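You operate a simulated robot arm through the tools that you are given. There is no shell and no other tool. Be economical: measure what you need, move in short steps, check, and stop when the job is done.

You run a simulated robot arm. Do the job below in one go: nothing can be reset, and whatever is moved stays where it is left.

Task
Hang the damp green and red towels over the airer and peg each one.
Fine: the green towel on the blue rail under the blue peg, the red towel on the white rail under the white peg.

It is judged by the outcome, as a careful person would: the job done as asked, and still so three seconds after it is handed in. It fails if anything else is knocked over, pushed out of place, dropped, spilled or broken. Flat cloth is picked up by pressing the open fingertips on it (5 to 10 N) and closing them slowly along it; thin cloth reads only 2 to 8 mm in the jaws.

Robot
A 6-joint arm with a two-finger parallel gripper, fixed in place. Base frame: the origin is at the foot of the arm, x ahead of it, y to its left, z up. Readings come in mm, degrees, newtons and seconds.
With the tool pointing down near the work surface it reaches from about 160 to 740 mm from the base axis. Its first joint turns from -166.0 to 166.0 degrees. Payload 3.91 kg.
The TCP is the grasp point between the finger pads, 30 mm short of the fingertips. In the tool frame z runs along the fingers and y along their closing line. Largest opening 110 mm; finger width 20, thickness 10; the body of the gripper, 48 by 112 mm, starts 55 mm behind the TCP.
Orientation is told as [roll, pitch, yaw] about the base's x, y, z axes, in that order, counted from this pose: with the fingers straight down and closing along the base's y, the tool's x points along the base's -x, its y along +y and its z along -z.

Tools
- The arm moves only by the tool send_rows. Its argument "deltas" is one flat list of numbers, 7 for each row, row after row: the shift along the tool's x, y, z in units of 40 mm (1.0 is 40 mm), then the turn, a rotation vector about the tool's x, y, z in units of 6 degrees (1.0 is 6 degrees), then the finger opening in mm, from 0 to 110. In form: [x, y, z, ax, ay, az, fingers, x, y, z, ax, ay, az, fingers, ...]. A call has 1 to 20 rows; each row shifts and turns the commanded pose from where the row before left it, along the tool's axes as they then stand. A call with a number of a shift or a turn outside -1 to 1 is refused whole. Each row takes 0.2 s and may step no farther than 50 mm and 8.6 degrees from the row before; otherwise, or with a gripper value out of range, the whole call is refused. Where a pose cannot be reached the arm comes as near as it can. A force on the tool above 60 N (or 10 N above the force at the start of the call, whichever is more), or a blocked arm, ends the call early, and 0.2 s more pass. The fingers move at their own pace (about 45 mm/s each) and stop on an object; they squeeze with about 38 N. The grip force told is the motor's: it shows also when the fingers shut on nothing. Time passes only in rows, and 0.2 s behind the last, so rows that do not move let the fingers close. The reply holds the time, the measured pose of the TCP, the force on the tool along the base axes, the opening and the grip force, in the units named above and with some noise, with the torque about the TCP (base axes, N m) and any sound that the robot's microphone picked up.
- Cameras (640 x 400 px; columns grow to the right, rows downward): "scene" is fixed at [205.4, 649.2, 1540.2]; the picture's right is [-0.97, -0.22, 0.00], its down [-0.17, 0.75, -0.64] and it looks along [0.14, -0.63, -0.76] (base axes); focal length 214 px, centre (320, 200). "wrist" rides on the gripper at [71, 22, -107] in the tool frame; the picture's right is [-0.29, 0.96, 0.00], its down [-0.76, -0.23, -0.61] and it looks along [-0.58, -0.18, 0.79] (tool axes); focal length 243 px, centre (320, 200). There is no depth. A picture from a camera that has moved, and an enlarged one, comes with that camera's place and axes in the base frame and with its lens. The place of the scene camera against the robot may be out by one fixed shift of up to 25 mm in any direction.
- grab_frame(camera): a new picture of that camera. It takes no simulated time.
- slide_trunk(by): slides the trunk up (or, below 0, down) by that many mm; the arm rides with it, the base frame stays. It gives what a move gives, with no picture.
- zoom(camera, box): a new picture of the part [left, top, right, bottom] of that camera's present view, enlarged. It takes no simulated time.
- close_job(): hands the job in; it is judged then, once.

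Work in short steps. Places have to be worked out from the pictures, the camera data and where the tool is seen: move nearer, look again, correct. Check each grasp and each placing, and mend what went wrong. You have 120 turns and 76 pictures in all, those below and enlarged ones among them. Open the gripper and draw the arm clear of the work before you hand the job in, unless the task says otherwise; then end with one line.

The tools are called after ">>>" as a command line: name --argument value ..., lists and objects as JSON in quotes. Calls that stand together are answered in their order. send_rows: Moves the arm, as the interface text tells. Its arguments: {"type":"object","properties":{"deltas":{"type":"array"}},"required":["deltas"]} The other tools are called the same way: slide_trunk (by) slides the trunk up or down; grab_frame (camera) takes a picture; zoom (camera, box) takes an enlarged picture of a part of a camera's view; close_job () hands the job in.

At the start:

```text
clock: 0.0
eef_pos: [278.9, 283.6, 1240.6]
tool_rot: [-0.1, -0.1, -0.1]
contact_force: [-0.1, -0.6, -0.6]
wrist_torque: [-0.01, 0.01, -0.02]
opening: 110.2
grip_force: 0.0
trunk travel left (down, up): [-525.0, 65.0]
```

scene: 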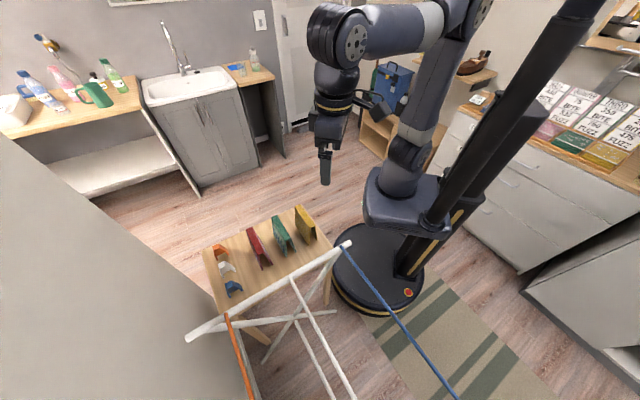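
wrist: 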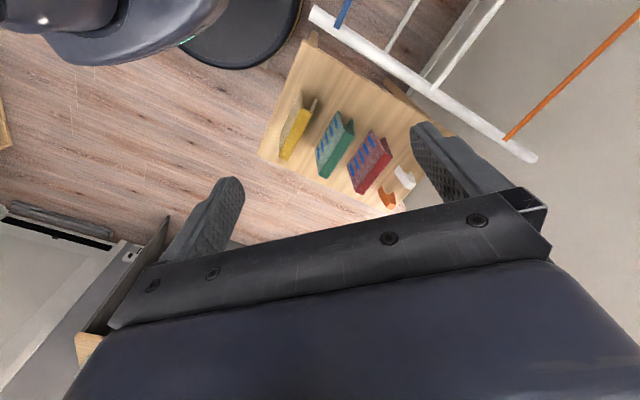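

I start with enlarged views of the table with the towels and pegs, and of the airer.

>>> zoom --camera "scene" --box '[180, 190, 360, 310]'

>>> zoom --camera "scene" --box '[170, 220, 470, 400]'

>>> zoom --camera "wrist" --box '[240, 0, 560, 220]'

```text
3.33 times, centred on (270, 250) of scene
camera zoom: at [205.4, 649.2, 1540.2], right [-0.97, -0.22, 0.0], down [-0.17, 0.75, -0.64], along [0.14, -0.63, -0.76], focal length 715 px, centre (487, 33)
```

zoom: 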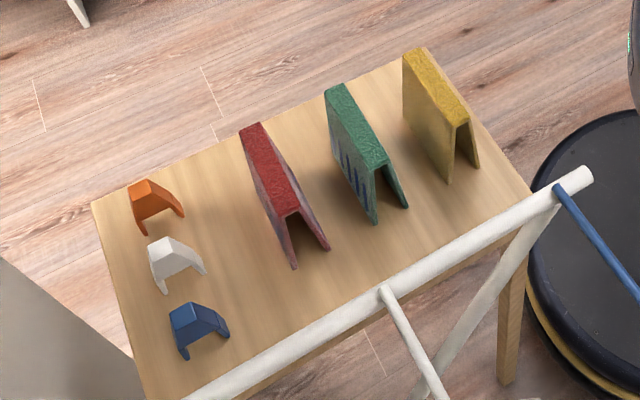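

```text
2.13 times, centred on (320, 310) of scene
camera zoom: at [205.4, 649.2, 1540.2], right [-0.97, -0.22, 0.0], down [-0.17, 0.75, -0.64], along [0.14, -0.63, -0.76], focal length 458 px, centre (320, -35)
```

zoom: 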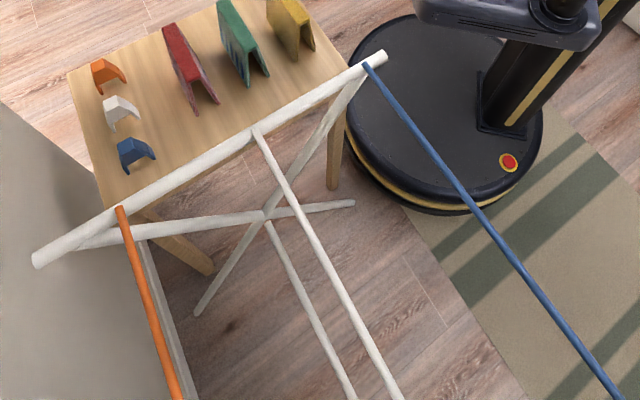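

```text
1.82 times, centred on (400, 110) of wrist
camera zoom: at [207.4, 303.9, 1347.3], right [0.29, 0.96, 0.0], down [0.76, -0.23, 0.61], along [0.58, -0.18, -0.79], focal length 441 px, centre (174, 364)
```

zoom: 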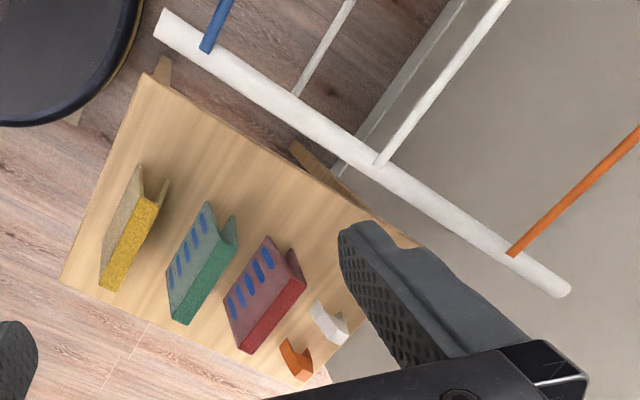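

The two views together put the rails at z≈939, running along v=(-0.71,0.71). Blue starts at about (226,323) and white at about (346,447). The table top is at about z≈790. I'll turn the tool 45° so it closes across the rails and move to look down on the towels.

>>> send_rows --deltas '[0, 0, 0, 0, 0, 0.9375, 110, 0, 0, 0, 0, 0, 0.9375, 110, 0, 0, 0, 0, 0, 0.9375, 110, 0, 0, 0, 0, 0, 0.9375, 110, 0, 0, 0, 0, 0, 0.9375, 110, 0, 0, 0, 0, 0, 0.9375, 110, 0, 0, 0, 0, 0, 0.9375, 110, 0, 0, 0, 0, 0, 0.9375, 110, 0.235, 0.85, 0.25, 0, 0, 0, 110, 0.235, 0.85, 0.25, 0, 0, 0, 110, 0.235, 0.85, 0.25, 0, 0, 0, 110, 0.235, 0.85, 0.25, 0, 0, 0, 110, 0.235, 0.85, 0.25, 0, 0, 0, 110, 0, 0, 0, 0, 0, 0, 110]'

>>> grab_frame --camera "wrist"

```text
clock: 3.0
eef_pos: [363.5, 435.6, 1188.8]
tool_rot: [0.0, 0.0, -45.0]
contact_force: [0.1, -0.2, -0.1]
wrist_torque: [-0.03, 0.01, -0.01]
opening: 110.1
grip_force: 0.0
trunk travel left (down, up): [-525.0, 65.0]
```

```text
70 pictures are left
camera wrist: at [328.8, 500.2, 1296.8], right [0.88, 0.47, 0.0], down [0.37, -0.7, 0.61], along [0.29, -0.54, -0.79], focal length 243 px, centre (320, 200)
```

wrist: 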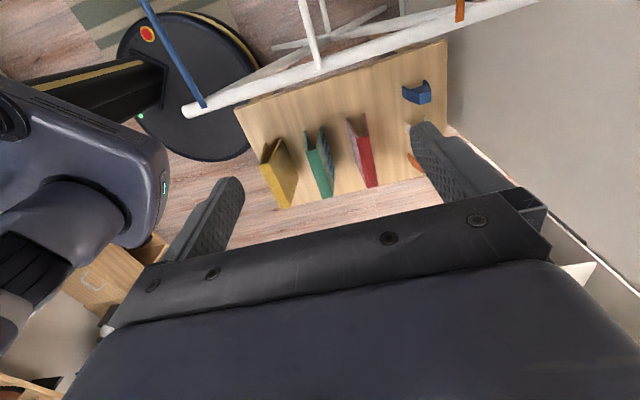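

The view is good, so I'll enlarge it to measure the towels and pegs.

>>> zoom --camera "wrist" --box '[220, 30, 480, 220]'

```text
2.11 times, centred on (350, 125) of wrist
camera zoom: at [328.8, 500.2, 1296.8], right [0.88, 0.47, 0.0], down [0.37, -0.7, 0.61], along [0.29, -0.54, -0.79], focal length 511 px, centre (257, 358)
```

zoom: 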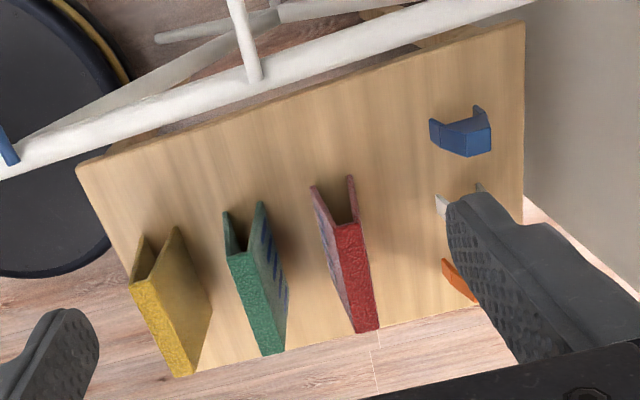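

Estimates in (u,v), where u=(0.71,0.71): green ridge at u≈505, v≈-139, z≈855, and red ridge at u≈609, v≈-140. I'll move above green with the jaws at 60 mm and look again.

>>> send_rows --deltas '[-0.95, -0.3, 0, 0, 0, 0, 60, -0.95, -0.3, 0, 0, 0, 0, 60, -0.95, -0.3, 0, 0, 0, 0, 60, -0.95, -0.3, 0, 0, 0, 0, 60, -0.95, -0.3, 0, 0, 0, 0, 60, 0, 0, 0.95, 0, 0, 0, 60, 0, 0, 0.95, 0, 0, 0, 60, 0, 0, 0.95, 0, 0, 0, 60, 0, 0, 0.95, 0, 0, 0, 60, 0, 0, 0.95, 0, 0, 0, 60, 0, 0, 0.95, 0, 0, 0, 60, 0, 0, 0, 0, 0, 0, 60]'

>>> grab_frame --camera "wrist"

>>> zoom --camera "scene" --box '[180, 190, 360, 310]'

```text
clock: 5.6
eef_pos: [458.5, 258.9, 962.1]
tool_rot: [0.0, 0.0, -45.0]
contact_force: [0.4, -0.6, 0.2]
wrist_torque: [0.01, 0.01, -0.04]
opening: 60.0
grip_force: 0.1
trunk travel left (down, up): [-525.0, 65.0]
```

```text
68 pictures are left
camera wrist: at [423.8, 323.6, 1069.2], right [0.88, 0.47, 0.0], down [0.37, -0.7, 0.61], along [0.29, -0.54, -0.79], focal length 243 px, centre (320, 200)
```

wrist: 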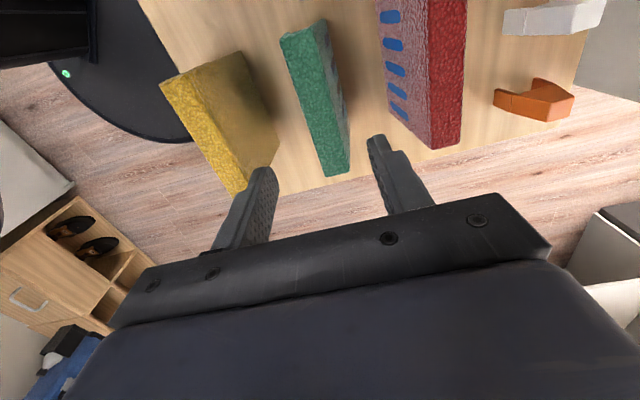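

```text
3.33 times, centred on (270, 250) of scene
camera zoom: at [205.4, 649.2, 1540.2], right [-0.97, -0.22, 0.0], down [-0.17, 0.75, -0.64], along [0.14, -0.63, -0.76], focal length 715 px, centre (487, 33)
```

zoom: 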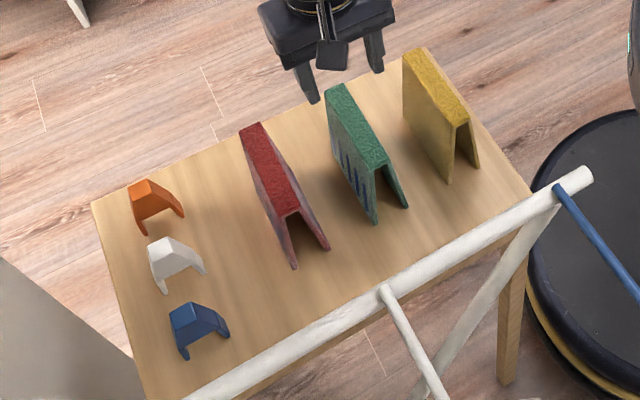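

Green's ridge centre is at about u≈510, v≈-139, and the gripper is at u=507. I'll shift 3 mm, descend until the fingertips are about 20 mm below the ridge top, then close gently.

>>> send_rows --deltas '[0, 0.075, 0.6, 0, 0, 0, 60, 0, 0, 0.6, 0, 0, 0, 60, 0, 0, 0.6, 0, 0, 0, 60, 0, 0, 0.3, 0, 0, 0, 60, 0, 0, 0.3, 0, 0, 0, 60, 0, 0, 0, 0, 0, 0, 60]'

>>> zoom --camera "scene" --box '[220, 190, 340, 270]'

>>> grab_frame --camera "wrist"

```text
clock: 7.0
eef_pos: [460.6, 263.7, 864.7]
tool_rot: [0.1, 0.0, -45.0]
contact_force: [0.2, 0.4, 0.5]
wrist_torque: [0.01, -0.05, -0.01]
opening: 60.1
grip_force: 0.0
trunk travel left (down, up): [-525.0, 65.0]
```

```text
5.00 times, centred on (280, 230) of scene
camera zoom: at [205.4, 649.2, 1540.2], right [-0.97, -0.22, 0.0], down [-0.17, 0.75, -0.64], along [0.14, -0.63, -0.76], focal length 1072 px, centre (520, 50)
```

zoom: 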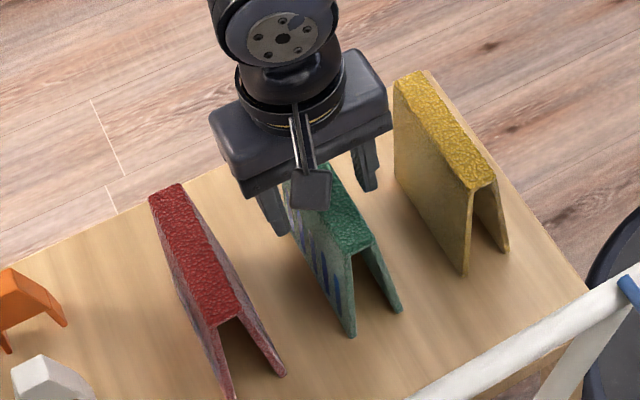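

```text
65 pictures are left
camera wrist: at [424.9, 327.8, 971.7], right [0.88, 0.47, 0.0], down [0.37, -0.7, 0.61], along [0.29, -0.54, -0.79], focal length 243 px, centre (320, 200)
```

wrist: 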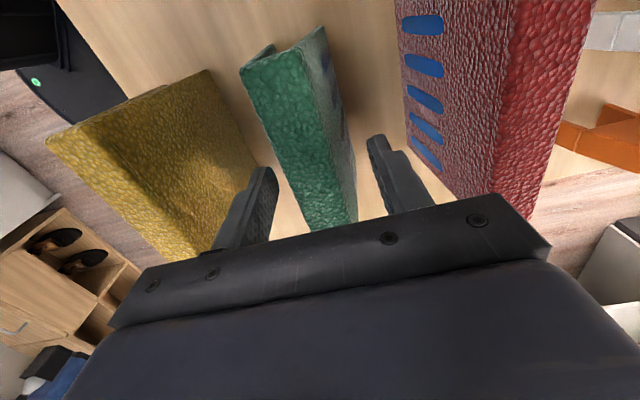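

The fingers straddle the ridge cleanly with no contact, so I close them slowly.

>>> send_rows --deltas '[0, 0, 0, 0, 0, 0, 50, 0, 0, 0, 0, 0, 0, 40, 0, 0, 0, 0, 0, 0, 34, 0, 0, 0, 0, 0, 0, 28, 0, 0, 0, 0, 0, 0, 22, 0, 0, 0, 0, 0, 0, 16, 0, 0, 0, 0, 0, 0, 10, 0, 0, 0, 0, 0, 0, 4, 0, 0, 0, 0, 0, 0, 0, 0, 0, 0, 0, 0, 0, 0]'

>>> zoom --camera "scene" --box '[220, 190, 340, 270]'

```text
clock: 9.2
eef_pos: [460.6, 262.9, 865.3]
tool_rot: [0.0, 0.0, -45.1]
contact_force: [0.0, -0.2, 1.1]
wrist_torque: [-0.01, 0.01, -0.01]
opening: 30.2
grip_force: 37.7
trunk travel left (down, up): [-525.0, 65.0]
```

```text
5.00 times, centred on (280, 230) of scene
camera zoom: at [205.4, 649.2, 1540.2], right [-0.97, -0.22, 0.0], down [-0.17, 0.75, -0.64], along [0.14, -0.63, -0.76], focal length 1072 px, centre (520, 50)
```

zoom: 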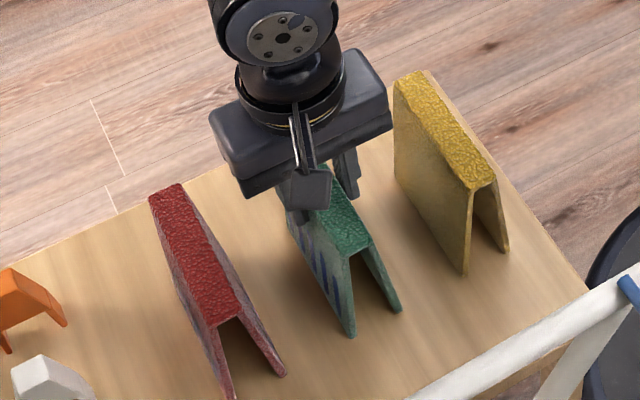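

Green is held at 30 mm and keeps its shape. I lift it well above the airer and carry it to above the blue rail.

>>> send_rows --deltas '[0, 0, -0.5, 0, 0, 0, 0, 0, 0, -0.85, 0, 0, 0, 0, 0, 0, -0.85, 0, 0, 0, 0, 0, 0, -0.85, 0, 0, 0, 0, 0, 0, -0.85, 0, 0, 0, 0, 0, 0, -0.85, 0, 0, 0, 0, 0.75, -0.28, 0, 0, 0, 0, 0, 0.75, -0.28, 0, 0, 0, 0, 0, 0.75, -0.28, 0, 0, 0, 0, 0, 0.75, -0.28, 0, 0, 0, 0, 0, 0.75, -0.28, 0, 0, 0, 0, 0, 0.75, -0.28, 0, 0, 0, 0, 0, 0.75, -0.28, 0, 0, 0, 0, 0, 0.75, -0.28, 0, 0, 0, 0, 0, 0.75, -0.28, 0, 0, 0, 0, 0, 0.75, -0.28, 0, 0, 0, 0, 0, 0.75, -0.28, 0, 0, 0, 0, 0, 0, 0, 0, 0, 0, 0, 0]'

>>> grab_frame --camera "wrist"

>>> grab_frame --camera "scene"

```text
clock: 13.0
eef_pos: [138.1, 411.1, 1057.7]
tool_rot: [0.0, -0.1, -44.9]
contact_force: [-1.0, 0.1, -1.4]
wrist_torque: [-0.01, 0.0, 0.0]
opening: 30.1
grip_force: 38.0
trunk travel left (down, up): [-525.0, 65.0]
```

```text
63 pictures are left
camera wrist: at [103.2, 475.1, 1165.0], right [0.88, 0.47, 0.0], down [0.37, -0.7, 0.61], along [0.29, -0.54, -0.79], focal length 243 px, centre (320, 200)
```

wrist: 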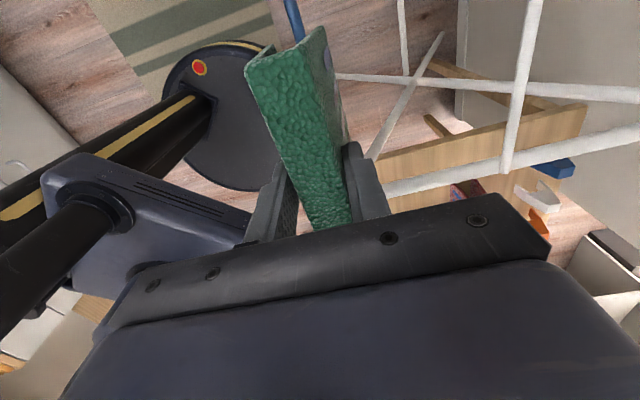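

```text
62 pictures are left
```

scene: 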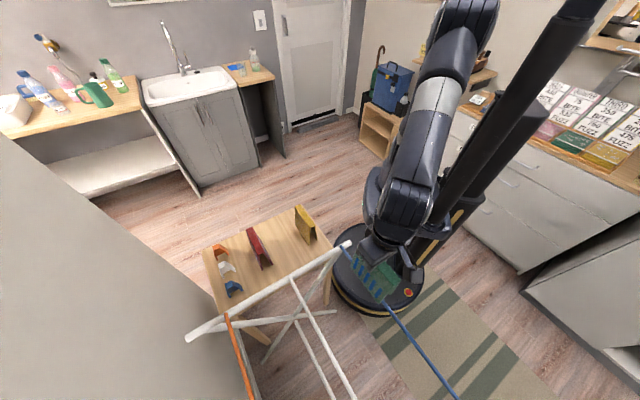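

The rail lies at u≈388.5 and the gripper is at u=388.3, v=193, so they line up. I lower until the flaps straddle the rail and check the view.

>>> send_rows --deltas '[0, 0, 0.5, 0, 0, 0, 0, 0, 0, 0.5, 0, 0, 0, 0, 0, 0, 0.4, 0, 0, 0, 0, 0, 0, 0.3, 0, 0, 0, 0, 0, 0, 0, 0, 0, 0, 0]'

>>> zoom --camera "scene" --box '[320, 220, 440, 340]'

>>> zoom --camera "wrist" --box '[220, 0, 400, 120]'

```text
clock: 14.2
eef_pos: [139.4, 407.6, 987.4]
tool_rot: [0.0, 0.1, -45.0]
contact_force: [-0.1, 0.2, -1.5]
wrist_torque: [0.01, 0.03, -0.01]
opening: 29.9
grip_force: 37.9
trunk travel left (down, up): [-525.0, 65.0]
```

```text
3.33 times, centred on (380, 280) of scene
camera zoom: at [205.4, 649.2, 1540.2], right [-0.97, -0.22, 0.0], down [-0.17, 0.75, -0.64], along [0.14, -0.63, -0.76], focal length 715 px, centre (120, -67)
```

zoom: 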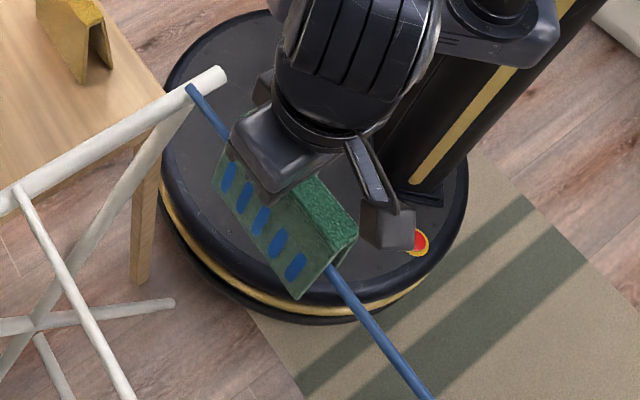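

```text
3.33 times, centred on (310, 60) of wrist
camera zoom: at [103.9, 473.0, 1094.4], right [0.88, 0.47, 0.0], down [0.37, -0.7, 0.61], along [0.29, -0.54, -0.79], focal length 809 px, centre (353, 667)
```

zoom: 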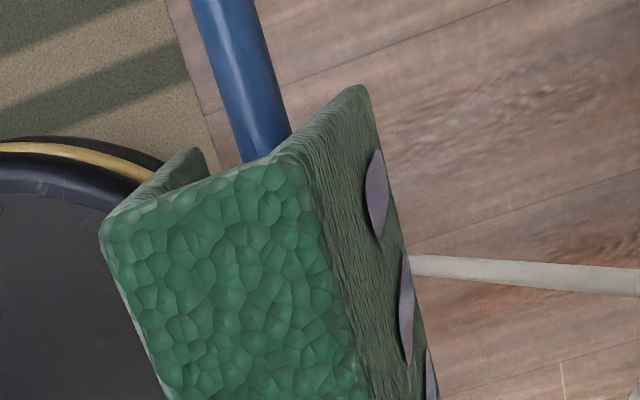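

The rail runs between the flaps, about 2 mm off centre. I correct that and lower gently while watching the force.

>>> send_rows --deltas '[0, 0.05, 0.15, 0, 0, 0, 0, 0, 0, 0.15, 0, 0, 0, 0, 0, 0, 0.1, 0, 0, 0, 0, 0, 0, 0.1, 0, 0, 0, 0, 0, 0, 0, 0, 0, 0, 0]'

>>> zoom --camera "wrist" --box '[220, 0, 400, 120]'

```text
clock: 15.4
eef_pos: [142.5, 409.1, 968.3]
tool_rot: [0.0, 0.1, -45.0]
contact_force: [-0.8, 0.7, -1.4]
wrist_torque: [-0.02, 0.03, 0.02]
opening: 30.0
grip_force: 37.4
trunk travel left (down, up): [-525.0, 65.0]
```

```text
3.33 times, centred on (310, 60) of wrist
camera zoom: at [106.3, 474.9, 1075.3], right [0.88, 0.47, 0.0], down [0.37, -0.7, 0.61], along [0.29, -0.54, -0.79], focal length 809 px, centre (353, 667)
```

zoom: 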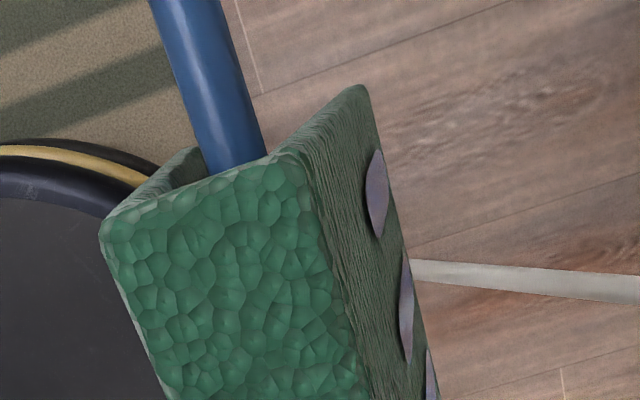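

Not in contact yet. I keep lowering in 3 mm steps.

>>> send_rows --deltas '[0, -0.04, 0.08, 0, 0, 0, 0, 0, 0, 0.08, 0, 0, 0, 0, 0, 0, 0.08, 0, 0, 0, 0, 0, 0, 0, 0, 0, 0, 0]'

```text
clock: 16.4
eef_pos: [140.8, 409.2, 958.2]
tool_rot: [0.0, 0.0, -45.0]
contact_force: [-0.2, 0.3, -0.7]
wrist_torque: [0.03, 0.01, -0.01]
opening: 30.0
grip_force: 37.8
trunk travel left (down, up): [-525.0, 65.0]
```

>>> send_rows --deltas '[0, 0, 0.08, 0, 0, 0, 0, 0, 0, 0.08, 0, 0, 0, 0, 0, 0, 0, 0, 0, 0, 0]'

>>> zoom --camera "wrist" --box '[220, 0, 400, 120]'

```text
clock: 17.2
eef_pos: [140.9, 409.9, 953.4]
tool_rot: [-0.1, 0.0, -44.9]
contact_force: [0.1, -0.1, -1.2]
wrist_torque: [0.02, 0.0, 0.02]
opening: 30.1
grip_force: 37.9
trunk travel left (down, up): [-525.0, 65.0]
```

```text
3.33 times, centred on (310, 60) of wrist
camera zoom: at [104.5, 473.7, 1059.8], right [0.88, 0.47, 0.0], down [0.37, -0.7, 0.61], along [0.29, -0.54, -0.79], focal length 809 px, centre (353, 667)
```

zoom: 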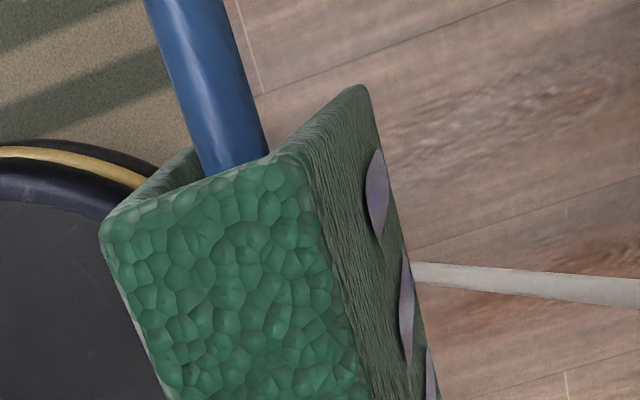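

Still no contact and the rail is centred. I continue down.

>>> send_rows --deltas '[0, 0, 0.08, 0, 0, 0, 0, 0, 0, 0.08, 0, 0, 0, 0, 0, 0, 0, 0, 0, 0, 0]'

```text
clock: 18.0
eef_pos: [138.8, 408.6, 946.9]
tool_rot: [0.0, 0.1, -45.0]
contact_force: [-0.4, 0.3, -0.7]
wrist_torque: [0.01, -0.01, 0.01]
opening: 30.0
grip_force: 37.8
trunk travel left (down, up): [-525.0, 65.0]
```

>>> send_rows --deltas '[0, 0, 0.08, 0, 0, 0, 0, 0, 0, 0.08, 0, 0, 0, 0, 0, 0, 0, 0, 0, 0, 0]'

>>> zoom --camera "wrist" --box '[220, 0, 400, 120]'

```text
clock: 18.8
eef_pos: [139.9, 409.3, 939.5]
tool_rot: [0.1, 0.0, -45.0]
contact_force: [0.1, 0.2, -0.1]
wrist_torque: [0.02, 0.02, 0.01]
opening: 30.0
grip_force: 38.5
trunk travel left (down, up): [-525.0, 65.0]
```

```text
3.33 times, centred on (310, 60) of wrist
camera zoom: at [104.0, 473.9, 1046.2], right [0.88, 0.47, 0.0], down [0.37, -0.7, 0.61], along [0.29, -0.54, -0.79], focal length 809 px, centre (353, 667)
```

zoom: 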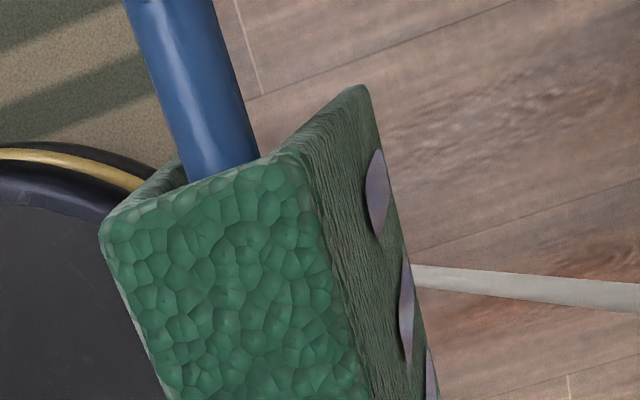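

>>> send_rows --deltas '[0, 0, 0.06, 0, 0, 0, 0, 0, 0, 0.06, 0, 0, 0, 0, 0, 0, 0, 0, 0, 0, 0]'

```text
clock: 19.6
eef_pos: [138.8, 408.2, 934.2]
tool_rot: [0.0, 0.0, -45.1]
contact_force: [-0.8, 0.6, -0.6]
wrist_torque: [-0.06, 0.0, 0.01]
opening: 29.8
grip_force: 38.1
trunk travel left (down, up): [-525.0, 65.0]
```

No contact yet. I centre 1.5 mm and lower further.

>>> send_rows --deltas '[0, 0.03, 0.06, 0, 0, 0, 0, 0, 0, 0.06, 0, 0, 0, 0, 0, 0, 0, 0, 0, 0, 0]'

>>> zoom --camera "scene" --box '[335, 230, 425, 320]'

```text
clock: 20.4
eef_pos: [141.6, 409.5, 932.7]
tool_rot: [0.5, 0.3, -45.0]
contact_force: [-1.3, 0.9, 53.3]
wrist_torque: [0.02, -0.06, 0.04]
opening: 30.2
grip_force: 37.8
trunk travel left (down, up): [-525.0, 65.0]
```

```text
4.44 times, centred on (380, 275) of scene
camera zoom: at [205.4, 649.2, 1540.2], right [-0.97, -0.22, 0.0], down [-0.17, 0.75, -0.64], along [0.14, -0.63, -0.76], focal length 953 px, centre (53, -133)
```

zoom: 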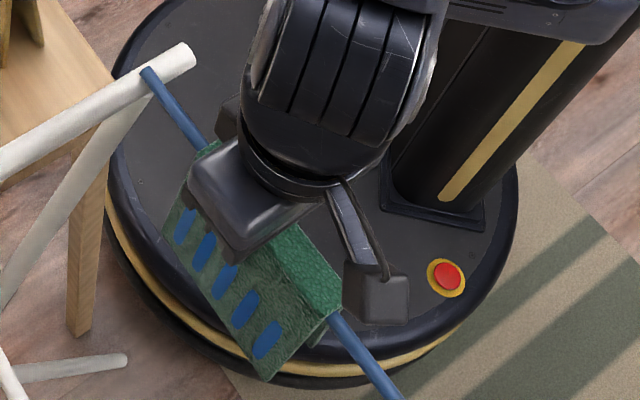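

Contact reads 53 N at z≈933, so the towel is seated. I ease up 3 mm, then open and withdraw upward.

>>> send_rows --deltas '[0, 0, -0.075, 0, 0, 0, 0, 0, 0, 0, 0, 0, 0, 0]'

>>> send_rows --deltas '[0, 0, 0, 0, 0, 0, 34, 0, 0, 0, 0, 0, 0, 42, 0, 0, 0, 0, 0, 0, 56, 0, 0, 0, 0, 0, 0, 60, 0, 0, 0, 0, 0, 0, 60]'

>>> grab_frame --camera "wrist"

```text
clock: 21.0
eef_pos: [139.1, 409.7, 932.5]
tool_rot: [0.3, 0.1, -45.0]
contact_force: [-1.0, 7.8, 34.6]
wrist_torque: [0.47, 0.47, 0.01]
opening: 30.0
grip_force: 38.2
trunk travel left (down, up): [-525.0, 65.0]
```

```text
clock: 22.2
eef_pos: [141.5, 409.0, 931.6]
tool_rot: [-0.1, 0.0, -45.0]
contact_force: [0.9, -0.5, -0.5]
wrist_torque: [0.01, 0.02, 0.03]
opening: 59.9
grip_force: 0.1
trunk travel left (down, up): [-525.0, 65.0]
```

```text
55 pictures are left
camera wrist: at [105.3, 473.7, 1038.9], right [0.88, 0.47, 0.0], down [0.37, -0.7, 0.61], along [0.29, -0.54, -0.79], focal length 243 px, centre (320, 200)
```

wrist: 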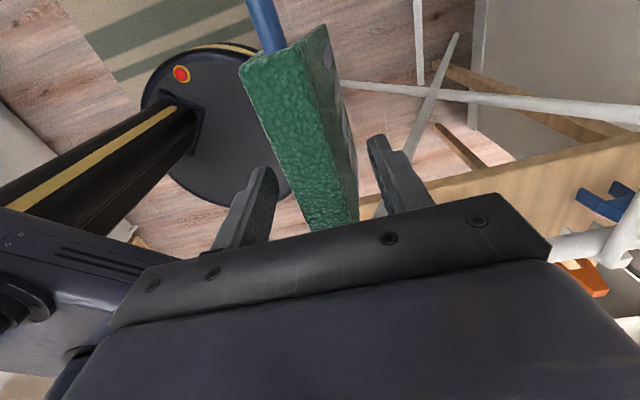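

Green sits on the blue rail with the fingers clear. I lift off and travel high to view the pegs.

>>> send_rows --deltas '[0, 0, -0.6, 0, 0, 0, 60, 0, 0, -0.8, 0, 0, 0, 60, 0, 0, -0.8, 0, 0, 0, 60, 0, 0, -0.8, 0, 0, 0, 60, -0.47, 0.84, 0, 0, 0, 0, 60, -0.47, 0.84, 0, 0, 0, 0, 60, -0.47, 0.84, 0, 0, 0, 0, 60, -0.47, 0.84, 0, 0, 0, 0, 60, -0.47, 0.84, 0, 0, 0, 0, 60, -0.47, 0.84, 0, 0, 0, 0, 60, -0.47, 0.84, 0, 0, 0, 0, 60, -0.47, 0.84, 0, 0, 0, 0, 60, -0.47, 0.84, 0, 0, 0, 0, 60, 0, 0, 0, 0, 0, 0, 60]'

>>> zoom --camera "scene" --box '[180, 220, 440, 380]'

>>> grab_frame --camera "wrist"

```text
clock: 25.2
eef_pos: [474.0, 503.7, 1051.0]
tool_rot: [0.0, 0.0, -45.0]
contact_force: [-0.2, -0.2, 0.5]
wrist_torque: [0.03, 0.01, -0.04]
opening: 60.0
grip_force: 0.0
trunk travel left (down, up): [-525.0, 65.0]
```

```text
2.46 times, centred on (310, 300) of scene
camera zoom: at [205.4, 649.2, 1540.2], right [-0.97, -0.22, 0.0], down [-0.17, 0.75, -0.64], along [0.14, -0.63, -0.76], focal length 528 px, centre (345, -46)
```

zoom: 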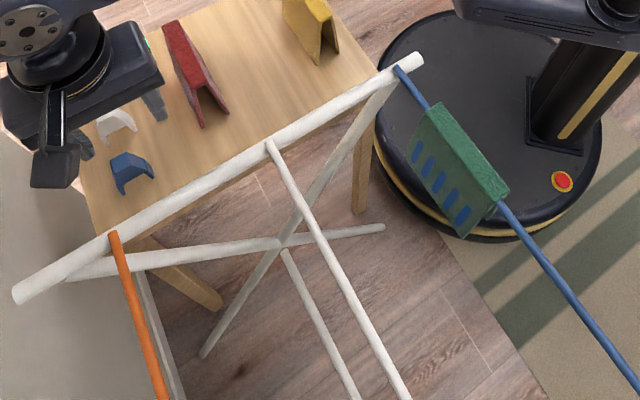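

```text
53 pictures are left
camera wrist: at [438.1, 569.1, 1157.8], right [0.88, 0.47, 0.0], down [0.38, -0.7, 0.61], along [0.29, -0.54, -0.79], focal length 243 px, centre (320, 200)
```

wrist: 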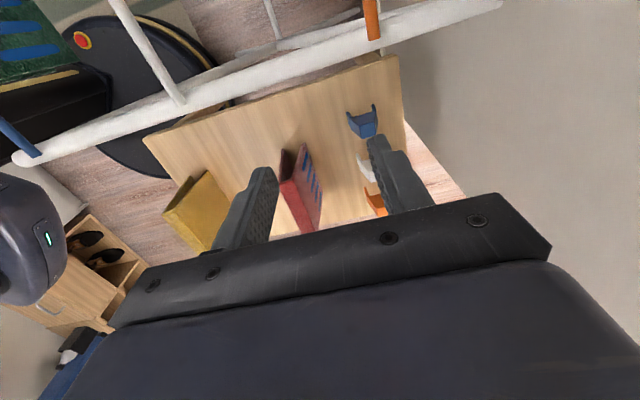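

Green hangs neatly on the blue rail. I enlarge the pegs to see their shape.

>>> zoom --camera "wrist" --box '[320, 80, 440, 220]'

>>> zoom --camera "scene" --box '[200, 230, 270, 310]'

```text
2.86 times, centred on (380, 150) of wrist
camera zoom: at [438.1, 569.1, 1157.8], right [0.88, 0.47, 0.0], down [0.38, -0.7, 0.61], along [0.29, -0.54, -0.79], focal length 693 px, centre (149, 343)
```

zoom: 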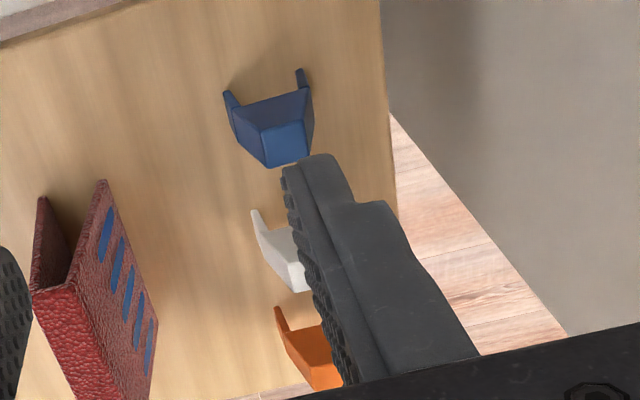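

```text
5.00 times, centred on (235, 270) of scene
camera zoom: at [205.4, 649.2, 1540.2], right [-0.97, -0.22, 0.0], down [-0.17, 0.75, -0.64], along [0.14, -0.63, -0.76], focal length 1072 px, centre (745, -150)
```

zoom: 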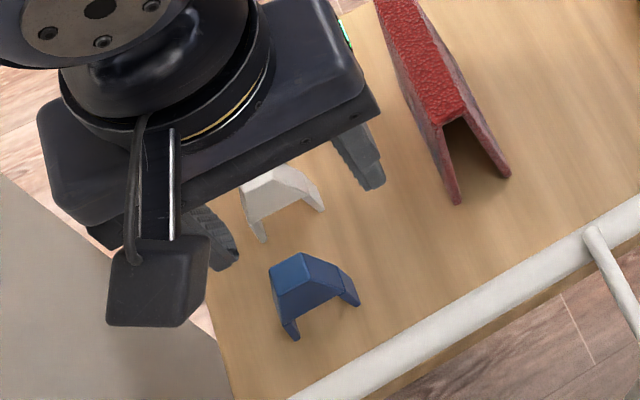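

Each peg is an inverted U with its channel along v. The blue one is at about u≈735, v≈-45. I move above it with an 80 mm opening for a close look.

>>> send_rows --deltas '[-0.825, 0.485, 0, 0, 0, 0, 80, -0.825, 0.485, 0, 0, 0, 0, 80, 0, 0, 0.7, 0, 0, 0, 80, 0, 0, 0.7, 0, 0, 0, 80, 0, 0, 0.7, 0, 0, 0, 80, 0, 0, 0.7, 0, 0, 0, 80, 0, 0, 0, 0, 0, 0, 80]'

>>> grab_frame --camera "wrist"

```text
clock: 26.8
eef_pos: [542.7, 481.8, 937.0]
tool_rot: [0.1, 0.0, -45.0]
contact_force: [-0.7, -1.1, -0.4]
wrist_torque: [-0.04, 0.01, 0.0]
opening: 80.0
grip_force: 0.0
out of reach, approached as far as the arm can: row 2
trunk travel left (down, up): [-525.0, 65.0]
```

```text
50 pictures are left
camera wrist: at [506.8, 546.5, 1043.2], right [0.88, 0.47, 0.0], down [0.37, -0.7, 0.61], along [0.29, -0.54, -0.79], focal length 243 px, centre (320, 200)
```

wrist: 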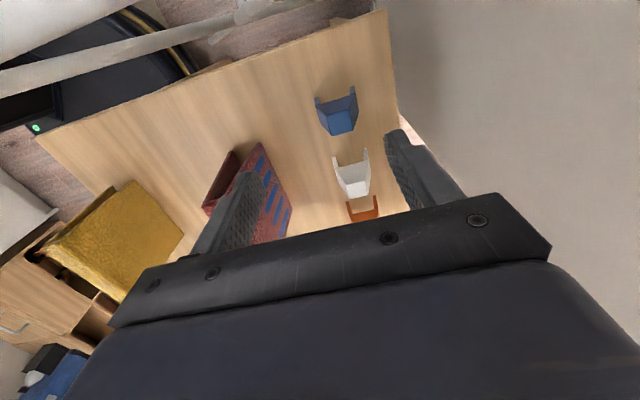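

The blue peg centre works out at u≈740, v≈-46, near the reach limit. I try nudging to it at this height first.

>>> send_rows --deltas '[-0.05, 0.3, 0.3, 0, 0, 0, 80, 0, 0, 0, 0, 0, 0, 80]'

```text
clock: 27.4
eef_pos: [552.9, 488.1, 926.2]
tool_rot: [0.0, 0.1, -45.1]
contact_force: [0.3, 0.7, 0.3]
wrist_torque: [-0.02, 0.01, -0.01]
opening: 80.1
grip_force: 0.0
trunk travel left (down, up): [-525.0, 65.0]
```

I reached u=736, v=-46. I shift 4 mm more and go down to z≈843, checking on the way.

>>> send_rows --deltas '[0, 0.1, 0.5, 0, 0, 0, 80, 0, 0, 0.5, 0, 0, 0, 80, 0, 0, 0.5, 0, 0, 0, 80, 0, 0, 0.3, 0, 0, 0, 80, 0, 0, 0.28, 0, 0, 0, 80, 0, 0, 0, 0, 0, 0, 80]'

>>> grab_frame --camera "wrist"

>>> zoom --camera "scene" --box '[190, 230, 290, 310]'

```text
clock: 28.8
eef_pos: [555.9, 490.6, 843.7]
tool_rot: [0.0, 0.0, -45.0]
contact_force: [0.1, -0.1, -0.1]
wrist_torque: [-0.02, -0.02, -0.03]
opening: 80.2
grip_force: 0.2
trunk travel left (down, up): [-525.0, 65.0]
```

```text
49 pictures are left
camera wrist: at [520.5, 555.8, 950.2], right [0.88, 0.47, 0.0], down [0.37, -0.7, 0.61], along [0.29, -0.54, -0.79], focal length 243 px, centre (320, 200)
```

wrist: 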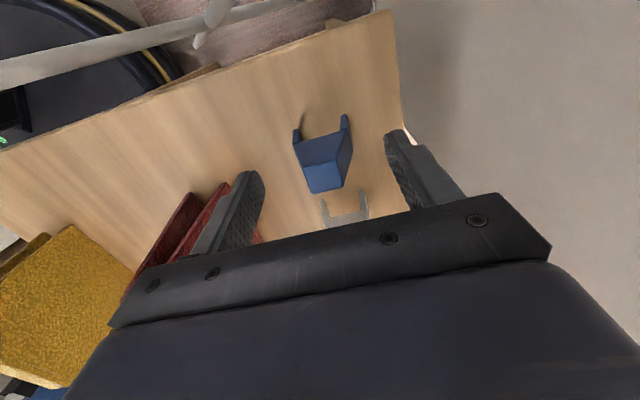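

```text
5.00 times, centred on (240, 270) of scene
camera zoom: at [205.4, 649.2, 1540.2], right [-0.97, -0.22, 0.0], down [-0.17, 0.75, -0.64], along [0.14, -0.63, -0.76], focal length 1072 px, centre (720, -150)
```

zoom: 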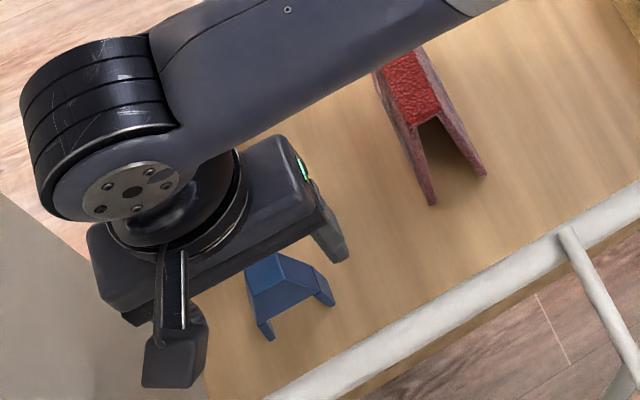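

Triangulating the two close views gives peg top z≈817, centre v≈-52, u≈740, with the table at about 770. I shift -5 mm in v, lower to z≈822 and close.

>>> send_rows --deltas '[-0.125, 0, 0.25, 0, 0, 0, 80, 0, 0, 0.28, 0, 0, 0, 80, 0, 0, 0, 0, 0, 0, 70, 0, 0, 0, 0, 0, 0, 60, 0, 0, 0, 0, 0, 0, 50, 0, 0, 0, 0, 0, 0, 40, 0, 0, 0, 0, 0, 0, 32, 0, 0, 0, 0, 0, 0, 24, 0, 0, 0, 0, 0, 0, 16, 0, 0, 0, 0, 0, 0, 8, 0, 0, 0, 0, 0, 0, 0, 0, 0, 0, 0, 0, 0, 0]'

>>> zoom --camera "wrist" --box '[200, 80, 440, 240]'

```text
clock: 31.4
eef_pos: [559.4, 486.8, 822.2]
tool_rot: [0.2, 0.0, -45.0]
contact_force: [0.4, -0.5, 0.2]
wrist_torque: [-0.01, 0.06, 0.01]
opening: 34.1
grip_force: 37.5
trunk travel left (down, up): [-525.0, 65.0]
```

```text
2.50 times, centred on (320, 160) of wrist
camera zoom: at [523.0, 551.3, 928.7], right [0.88, 0.47, 0.0], down [0.37, -0.7, 0.61], along [0.29, -0.54, -0.79], focal length 606 px, centre (320, 300)
```

zoom: 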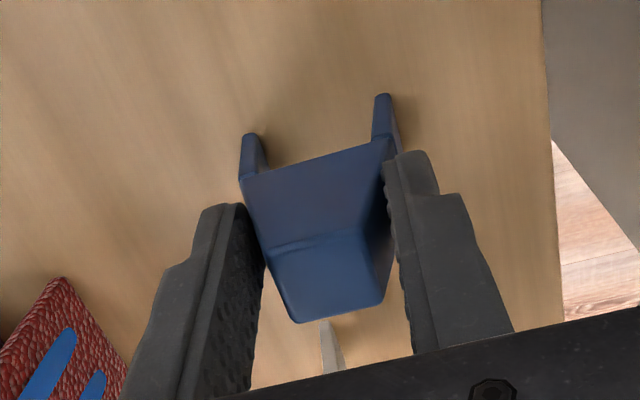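

The blue peg is gripped at 34 mm. I lift it, pull in a little and carry it to above the green towel.

>>> send_rows --deltas '[0, 0, -0.4, 0, 0, 0, 0, 0, -0.1, -0.8, 0, 0, 0, 0, 0, -0.35, -0.8, 0, 0, 0, 0, 0, -0.35, -0.8, 0, 0, 0, 0, 0, -0.35, -0.8, 0, 0, 0, 0, 0, -0.35, -0.8, 0, 0, 0, 0, 0, 0, -0.8, 0, 0, 0, 0, 0.608, -0.73, 0, 0, 0, 0, 0, 0.608, -0.73, 0, 0, 0, 0, 0, 0.608, -0.73, 0, 0, 0, 0, 0, 0.608, -0.73, 0, 0, 0, 0, 0, 0.608, -0.73, 0, 0, 0, 0, 0, 0.608, -0.73, 0, 0, 0, 0, 0, 0.608, -0.73, 0, 0, 0, 0, 0, 0.608, -0.73, 0, 0, 0, 0, 0, 0.608, -0.73, 0, 0, 0, 0, 0, 0.608, -0.73, 0, 0, 0, 0, 0, 0, 0, 0, 0, 0, 0, 0]'

>>> grab_frame --camera "wrist"

>>> zoom --camera "scene" --box '[320, 220, 440, 320]'

```text
clock: 35.2
eef_pos: [139.3, 410.6, 1030.3]
tool_rot: [0.0, 0.0, -45.0]
contact_force: [-0.4, 0.5, 0.9]
wrist_torque: [0.01, -0.01, 0.01]
opening: 33.8
grip_force: 38.3
trunk travel left (down, up): [-525.0, 65.0]
```

```text
46 pictures are left
camera wrist: at [104.0, 474.9, 1136.7], right [0.88, 0.47, 0.0], down [0.37, -0.7, 0.61], along [0.29, -0.54, -0.79], focal length 243 px, centre (320, 200)
```

wrist: 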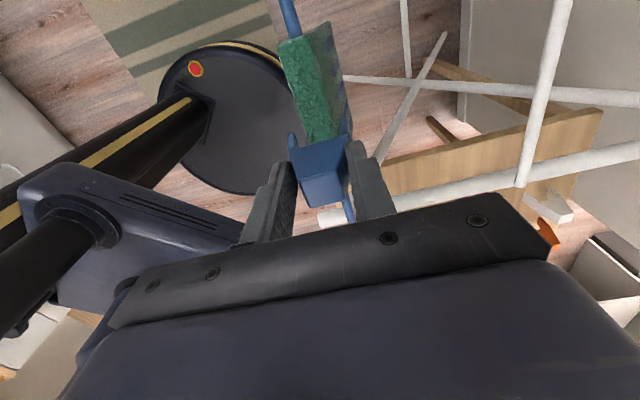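

```text
4.00 times, centred on (380, 270) of scene
camera zoom: at [205.4, 649.2, 1540.2], right [-0.97, -0.22, 0.0], down [-0.17, 0.75, -0.64], along [0.14, -0.63, -0.76], focal length 858 px, centre (80, -80)
```

zoom: 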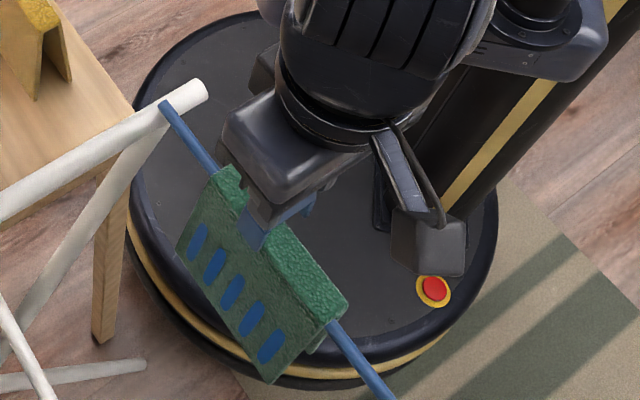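

Peg and ridge are aligned at u≈389–391. I lower to just above the ridge and check.

>>> send_rows --deltas '[0, 0.02, 0.5, 0, 0, 0, 0, 0, 0, 0.5, 0, 0, 0, 0, 0, 0, 0, 0, 0, 0, 0]'

>>> zoom --camera "wrist" --box '[220, 0, 420, 220]'

```text
clock: 36.0
eef_pos: [140.3, 409.9, 991.9]
tool_rot: [0.1, 0.1, -45.0]
contact_force: [0.0, -0.5, 0.1]
wrist_torque: [-0.01, 0.0, 0.01]
opening: 33.7
grip_force: 38.4
trunk travel left (down, up): [-525.0, 65.0]
```

```text
1.82 times, centred on (320, 110) of wrist
camera zoom: at [105.1, 475.0, 1097.0], right [0.88, 0.47, 0.0], down [0.37, -0.7, 0.61], along [0.29, -0.54, -0.79], focal length 441 px, centre (320, 364)
```

zoom: 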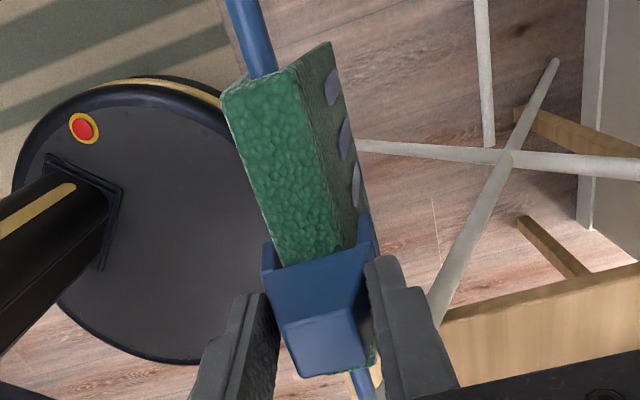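

The peg looks about 4–5 mm too far in +u relative to the ridge. I shift -4 mm and lower in small steps.

>>> send_rows --deltas '[0, -0.11, 0, 0, 0, 0, 0, 0, 0, 0.15, 0, 0, 0, 0, 0, 0, 0.15, 0, 0, 0, 0, 0, 0, 0, 0, 0, 0, 0]'

>>> zoom --camera "wrist" --box '[220, 0, 420, 220]'

```text
clock: 37.0
eef_pos: [135.6, 407.8, 982.1]
tool_rot: [0.3, 0.2, -44.9]
contact_force: [1.7, -0.6, 39.5]
wrist_torque: [-0.04, -0.34, 0.02]
opening: 33.4
grip_force: 37.8
trunk travel left (down, up): [-525.0, 65.0]
```

```text
1.82 times, centred on (320, 110) of wrist
camera zoom: at [100.8, 471.2, 1089.9], right [0.88, 0.47, 0.01], down [0.37, -0.7, 0.6], along [0.29, -0.53, -0.8], focal length 441 px, centre (320, 364)
```

zoom: 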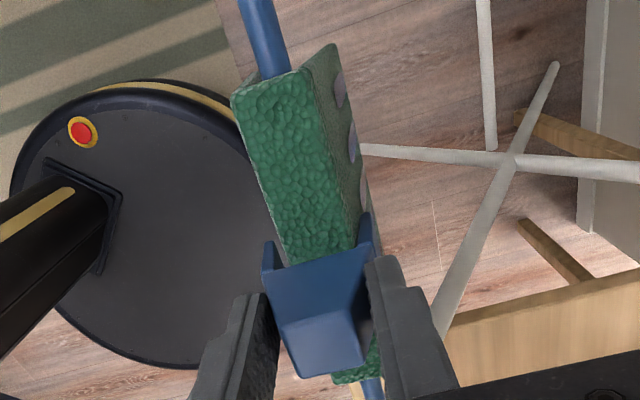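

Contact reads 40 N with torque on the +u side, so the right leg is riding on the ridge edge. I raise, shift +2.5 mm and try again.

>>> send_rows --deltas '[0, 0, -0.2, 0, 0, 0, 0, 0, 0.06, 0, 0, 0, 0, 0, 0, 0, 0.1, 0, 0, 0, 0, 0, 0, 0, 0, 0, 0, 0]'

>>> zoom --camera "wrist" --box '[260, 80, 380, 200]'

```text
clock: 38.0
eef_pos: [138.1, 406.7, 982.4]
tool_rot: [0.1, -0.1, -45.0]
contact_force: [-3.5, -4.6, 19.8]
wrist_torque: [-0.25, 0.06, -0.04]
opening: 33.3
grip_force: 38.1
trunk travel left (down, up): [-525.0, 65.0]
```

```text
3.33 times, centred on (320, 140) of wrist
camera zoom: at [102.5, 471.6, 1089.7], right [0.88, 0.47, 0.0], down [0.37, -0.7, 0.61], along [0.29, -0.54, -0.79], focal length 809 px, centre (320, 400)
```

zoom: 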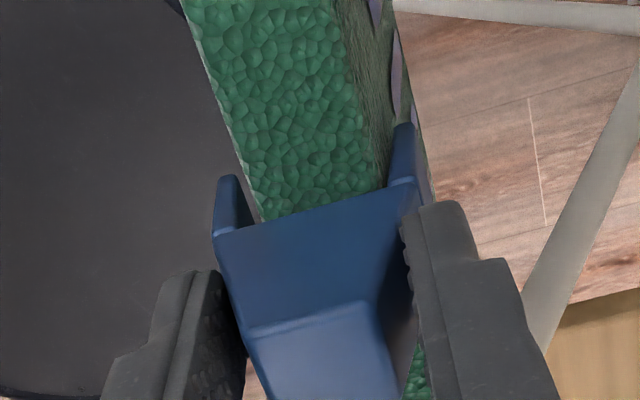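

The picture shows a gap of about 5 mm on the left and 2.5 mm on the right. I raise slightly, shift 1.3 mm and lower again.

>>> send_rows --deltas '[0, 0, -0.15, 0, 0, 0, 0, 0, 0.032, 0, 0, 0, 0, 0, 0, 0, 0, 0, 0, 0, 0]'

>>> send_rows --deltas '[0, 0, 0.1, 0, 0, 0, 0, 0, 0, 0.1, 0, 0, 0, 0, 0, 0, 0, 0, 0, 0, 0]'

```text
clock: 38.8
eef_pos: [139.7, 410.4, 988.3]
tool_rot: [0.0, 0.0, -45.0]
contact_force: [0.1, 0.2, -0.7]
wrist_torque: [0.01, -0.01, -0.01]
opening: 33.7
grip_force: 38.0
trunk travel left (down, up): [-525.0, 65.0]
```

```text
clock: 39.6
eef_pos: [139.2, 408.8, 982.6]
tool_rot: [0.2, 0.1, -45.1]
contact_force: [0.6, 1.6, 12.2]
wrist_torque: [0.0, -0.13, -0.04]
opening: 33.7
grip_force: 37.5
trunk travel left (down, up): [-525.0, 65.0]
```

Contact is now nearly centred in u. I look from the scene camera and close up to see what touches.

>>> zoom --camera "scene" --box '[345, 240, 415, 310]'

>>> zoom --camera "wrist" --box '[260, 60, 380, 200]'

```text
5.71 times, centred on (380, 275) of scene
camera zoom: at [205.4, 649.2, 1540.2], right [-0.97, -0.22, 0.0], down [-0.17, 0.75, -0.64], along [0.14, -0.63, -0.76], focal length 1226 px, centre (-23, -229)
```

zoom: 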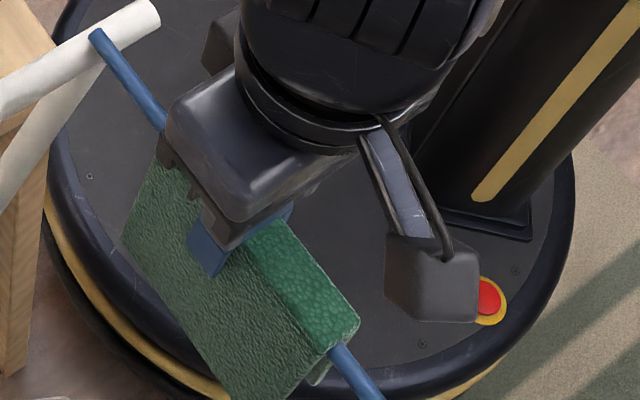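

```text
2.86 times, centred on (320, 130) of wrist
camera zoom: at [104.1, 473.8, 1090.3], right [0.88, 0.47, 0.0], down [0.37, -0.7, 0.61], along [0.29, -0.53, -0.8], focal length 693 px, centre (320, 400)
```

zoom: 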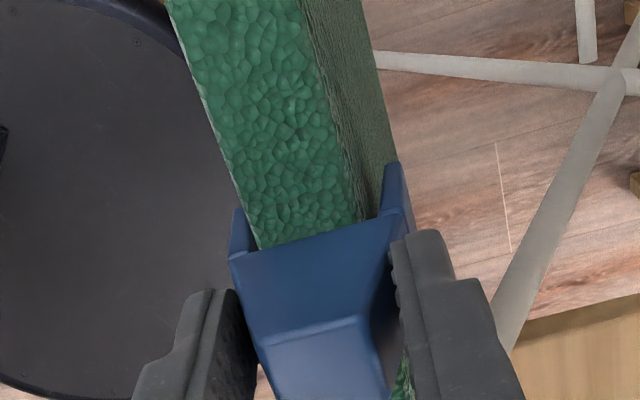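

The towel can sway slightly on the rail. I lift the peg clear and look at the towel's free position.

>>> send_rows --deltas '[0, 0, -0.35, 0, 0, 0, 0, 0, 0, 0, 0, 0, 0, 0, 0, 0, 0, 0, 0, 0, 0]'

>>> zoom --camera "wrist" --box '[220, 0, 420, 200]'

>>> zoom --camera "scene" --box '[345, 240, 415, 310]'

```text
clock: 40.4
eef_pos: [139.4, 408.5, 995.7]
tool_rot: [0.0, 0.0, -45.0]
contact_force: [0.8, -0.2, -1.2]
wrist_torque: [0.05, 0.02, 0.0]
opening: 33.5
grip_force: 38.5
trunk travel left (down, up): [-525.0, 65.0]
```

```text
2.00 times, centred on (320, 100) of wrist
camera zoom: at [105.1, 474.3, 1102.2], right [0.88, 0.47, 0.0], down [0.37, -0.7, 0.61], along [0.29, -0.54, -0.79], focal length 485 px, centre (320, 400)
```

zoom: 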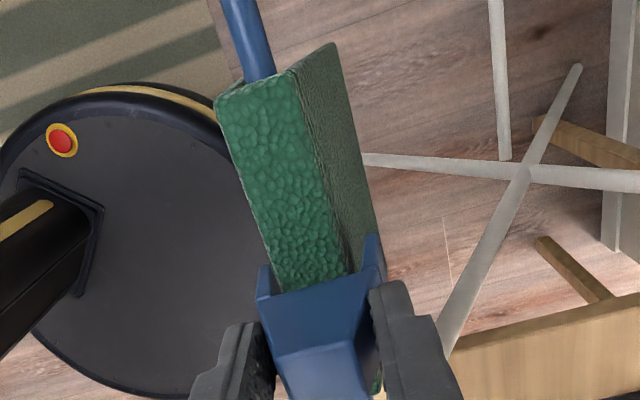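

```text
5.71 times, centred on (380, 275) of scene
camera zoom: at [205.4, 649.2, 1540.2], right [-0.97, -0.22, 0.0], down [-0.17, 0.75, -0.64], along [0.14, -0.63, -0.76], focal length 1226 px, centre (-23, -229)
```

zoom: 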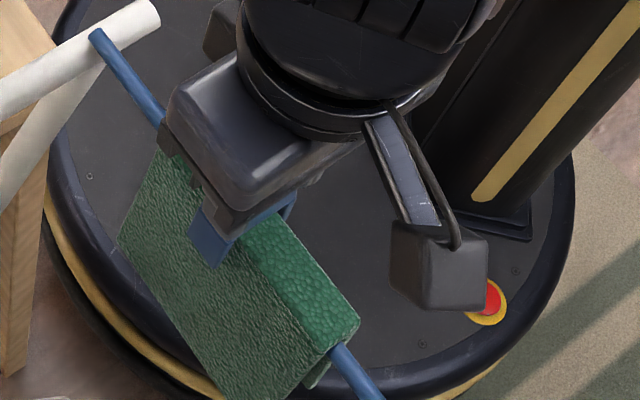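

My measurements put the best centring near u≈384.5, where both legs take similar load. The fit may just be snug, so I recentre there and press more firmly while watching z.

>>> send_rows --deltas '[0, -0.065, 0.1, 0, 0, 0, 0, 0, 0, 0.1, 0, 0, 0, 0, 0, 0, 0.1, 0, 0, 0, 0, 0, 0, 0.05, 0, 0, 0, 0, 0, 0, 0.04, 0, 0, 0, 0, 0, 0, 0, 0, 0, 0, 0]'

>>> zoom --camera "wrist" --box '[260, 60, 380, 200]'

```text
clock: 41.8
eef_pos: [138.1, 407.7, 982.6]
tool_rot: [0.4, 0.1, -44.9]
contact_force: [1.8, -3.4, 43.8]
wrist_torque: [-0.15, -0.36, -0.01]
opening: 33.3
grip_force: 38.0
trunk travel left (down, up): [-525.0, 65.0]
```

```text
2.86 times, centred on (320, 130) of wrist
camera zoom: at [102.4, 471.8, 1090.1], right [0.88, 0.47, 0.0], down [0.37, -0.7, 0.6], along [0.29, -0.53, -0.8], focal length 693 px, centre (320, 400)
```

zoom: 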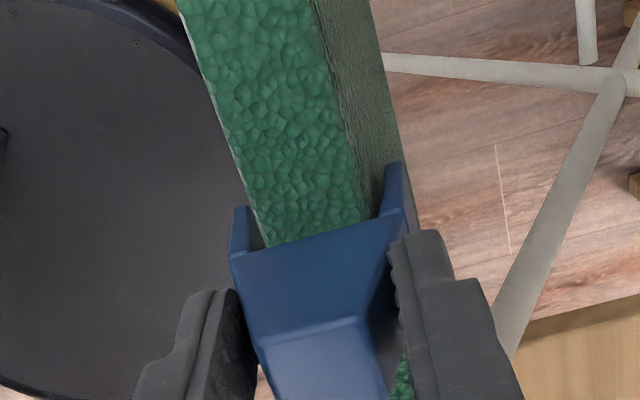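

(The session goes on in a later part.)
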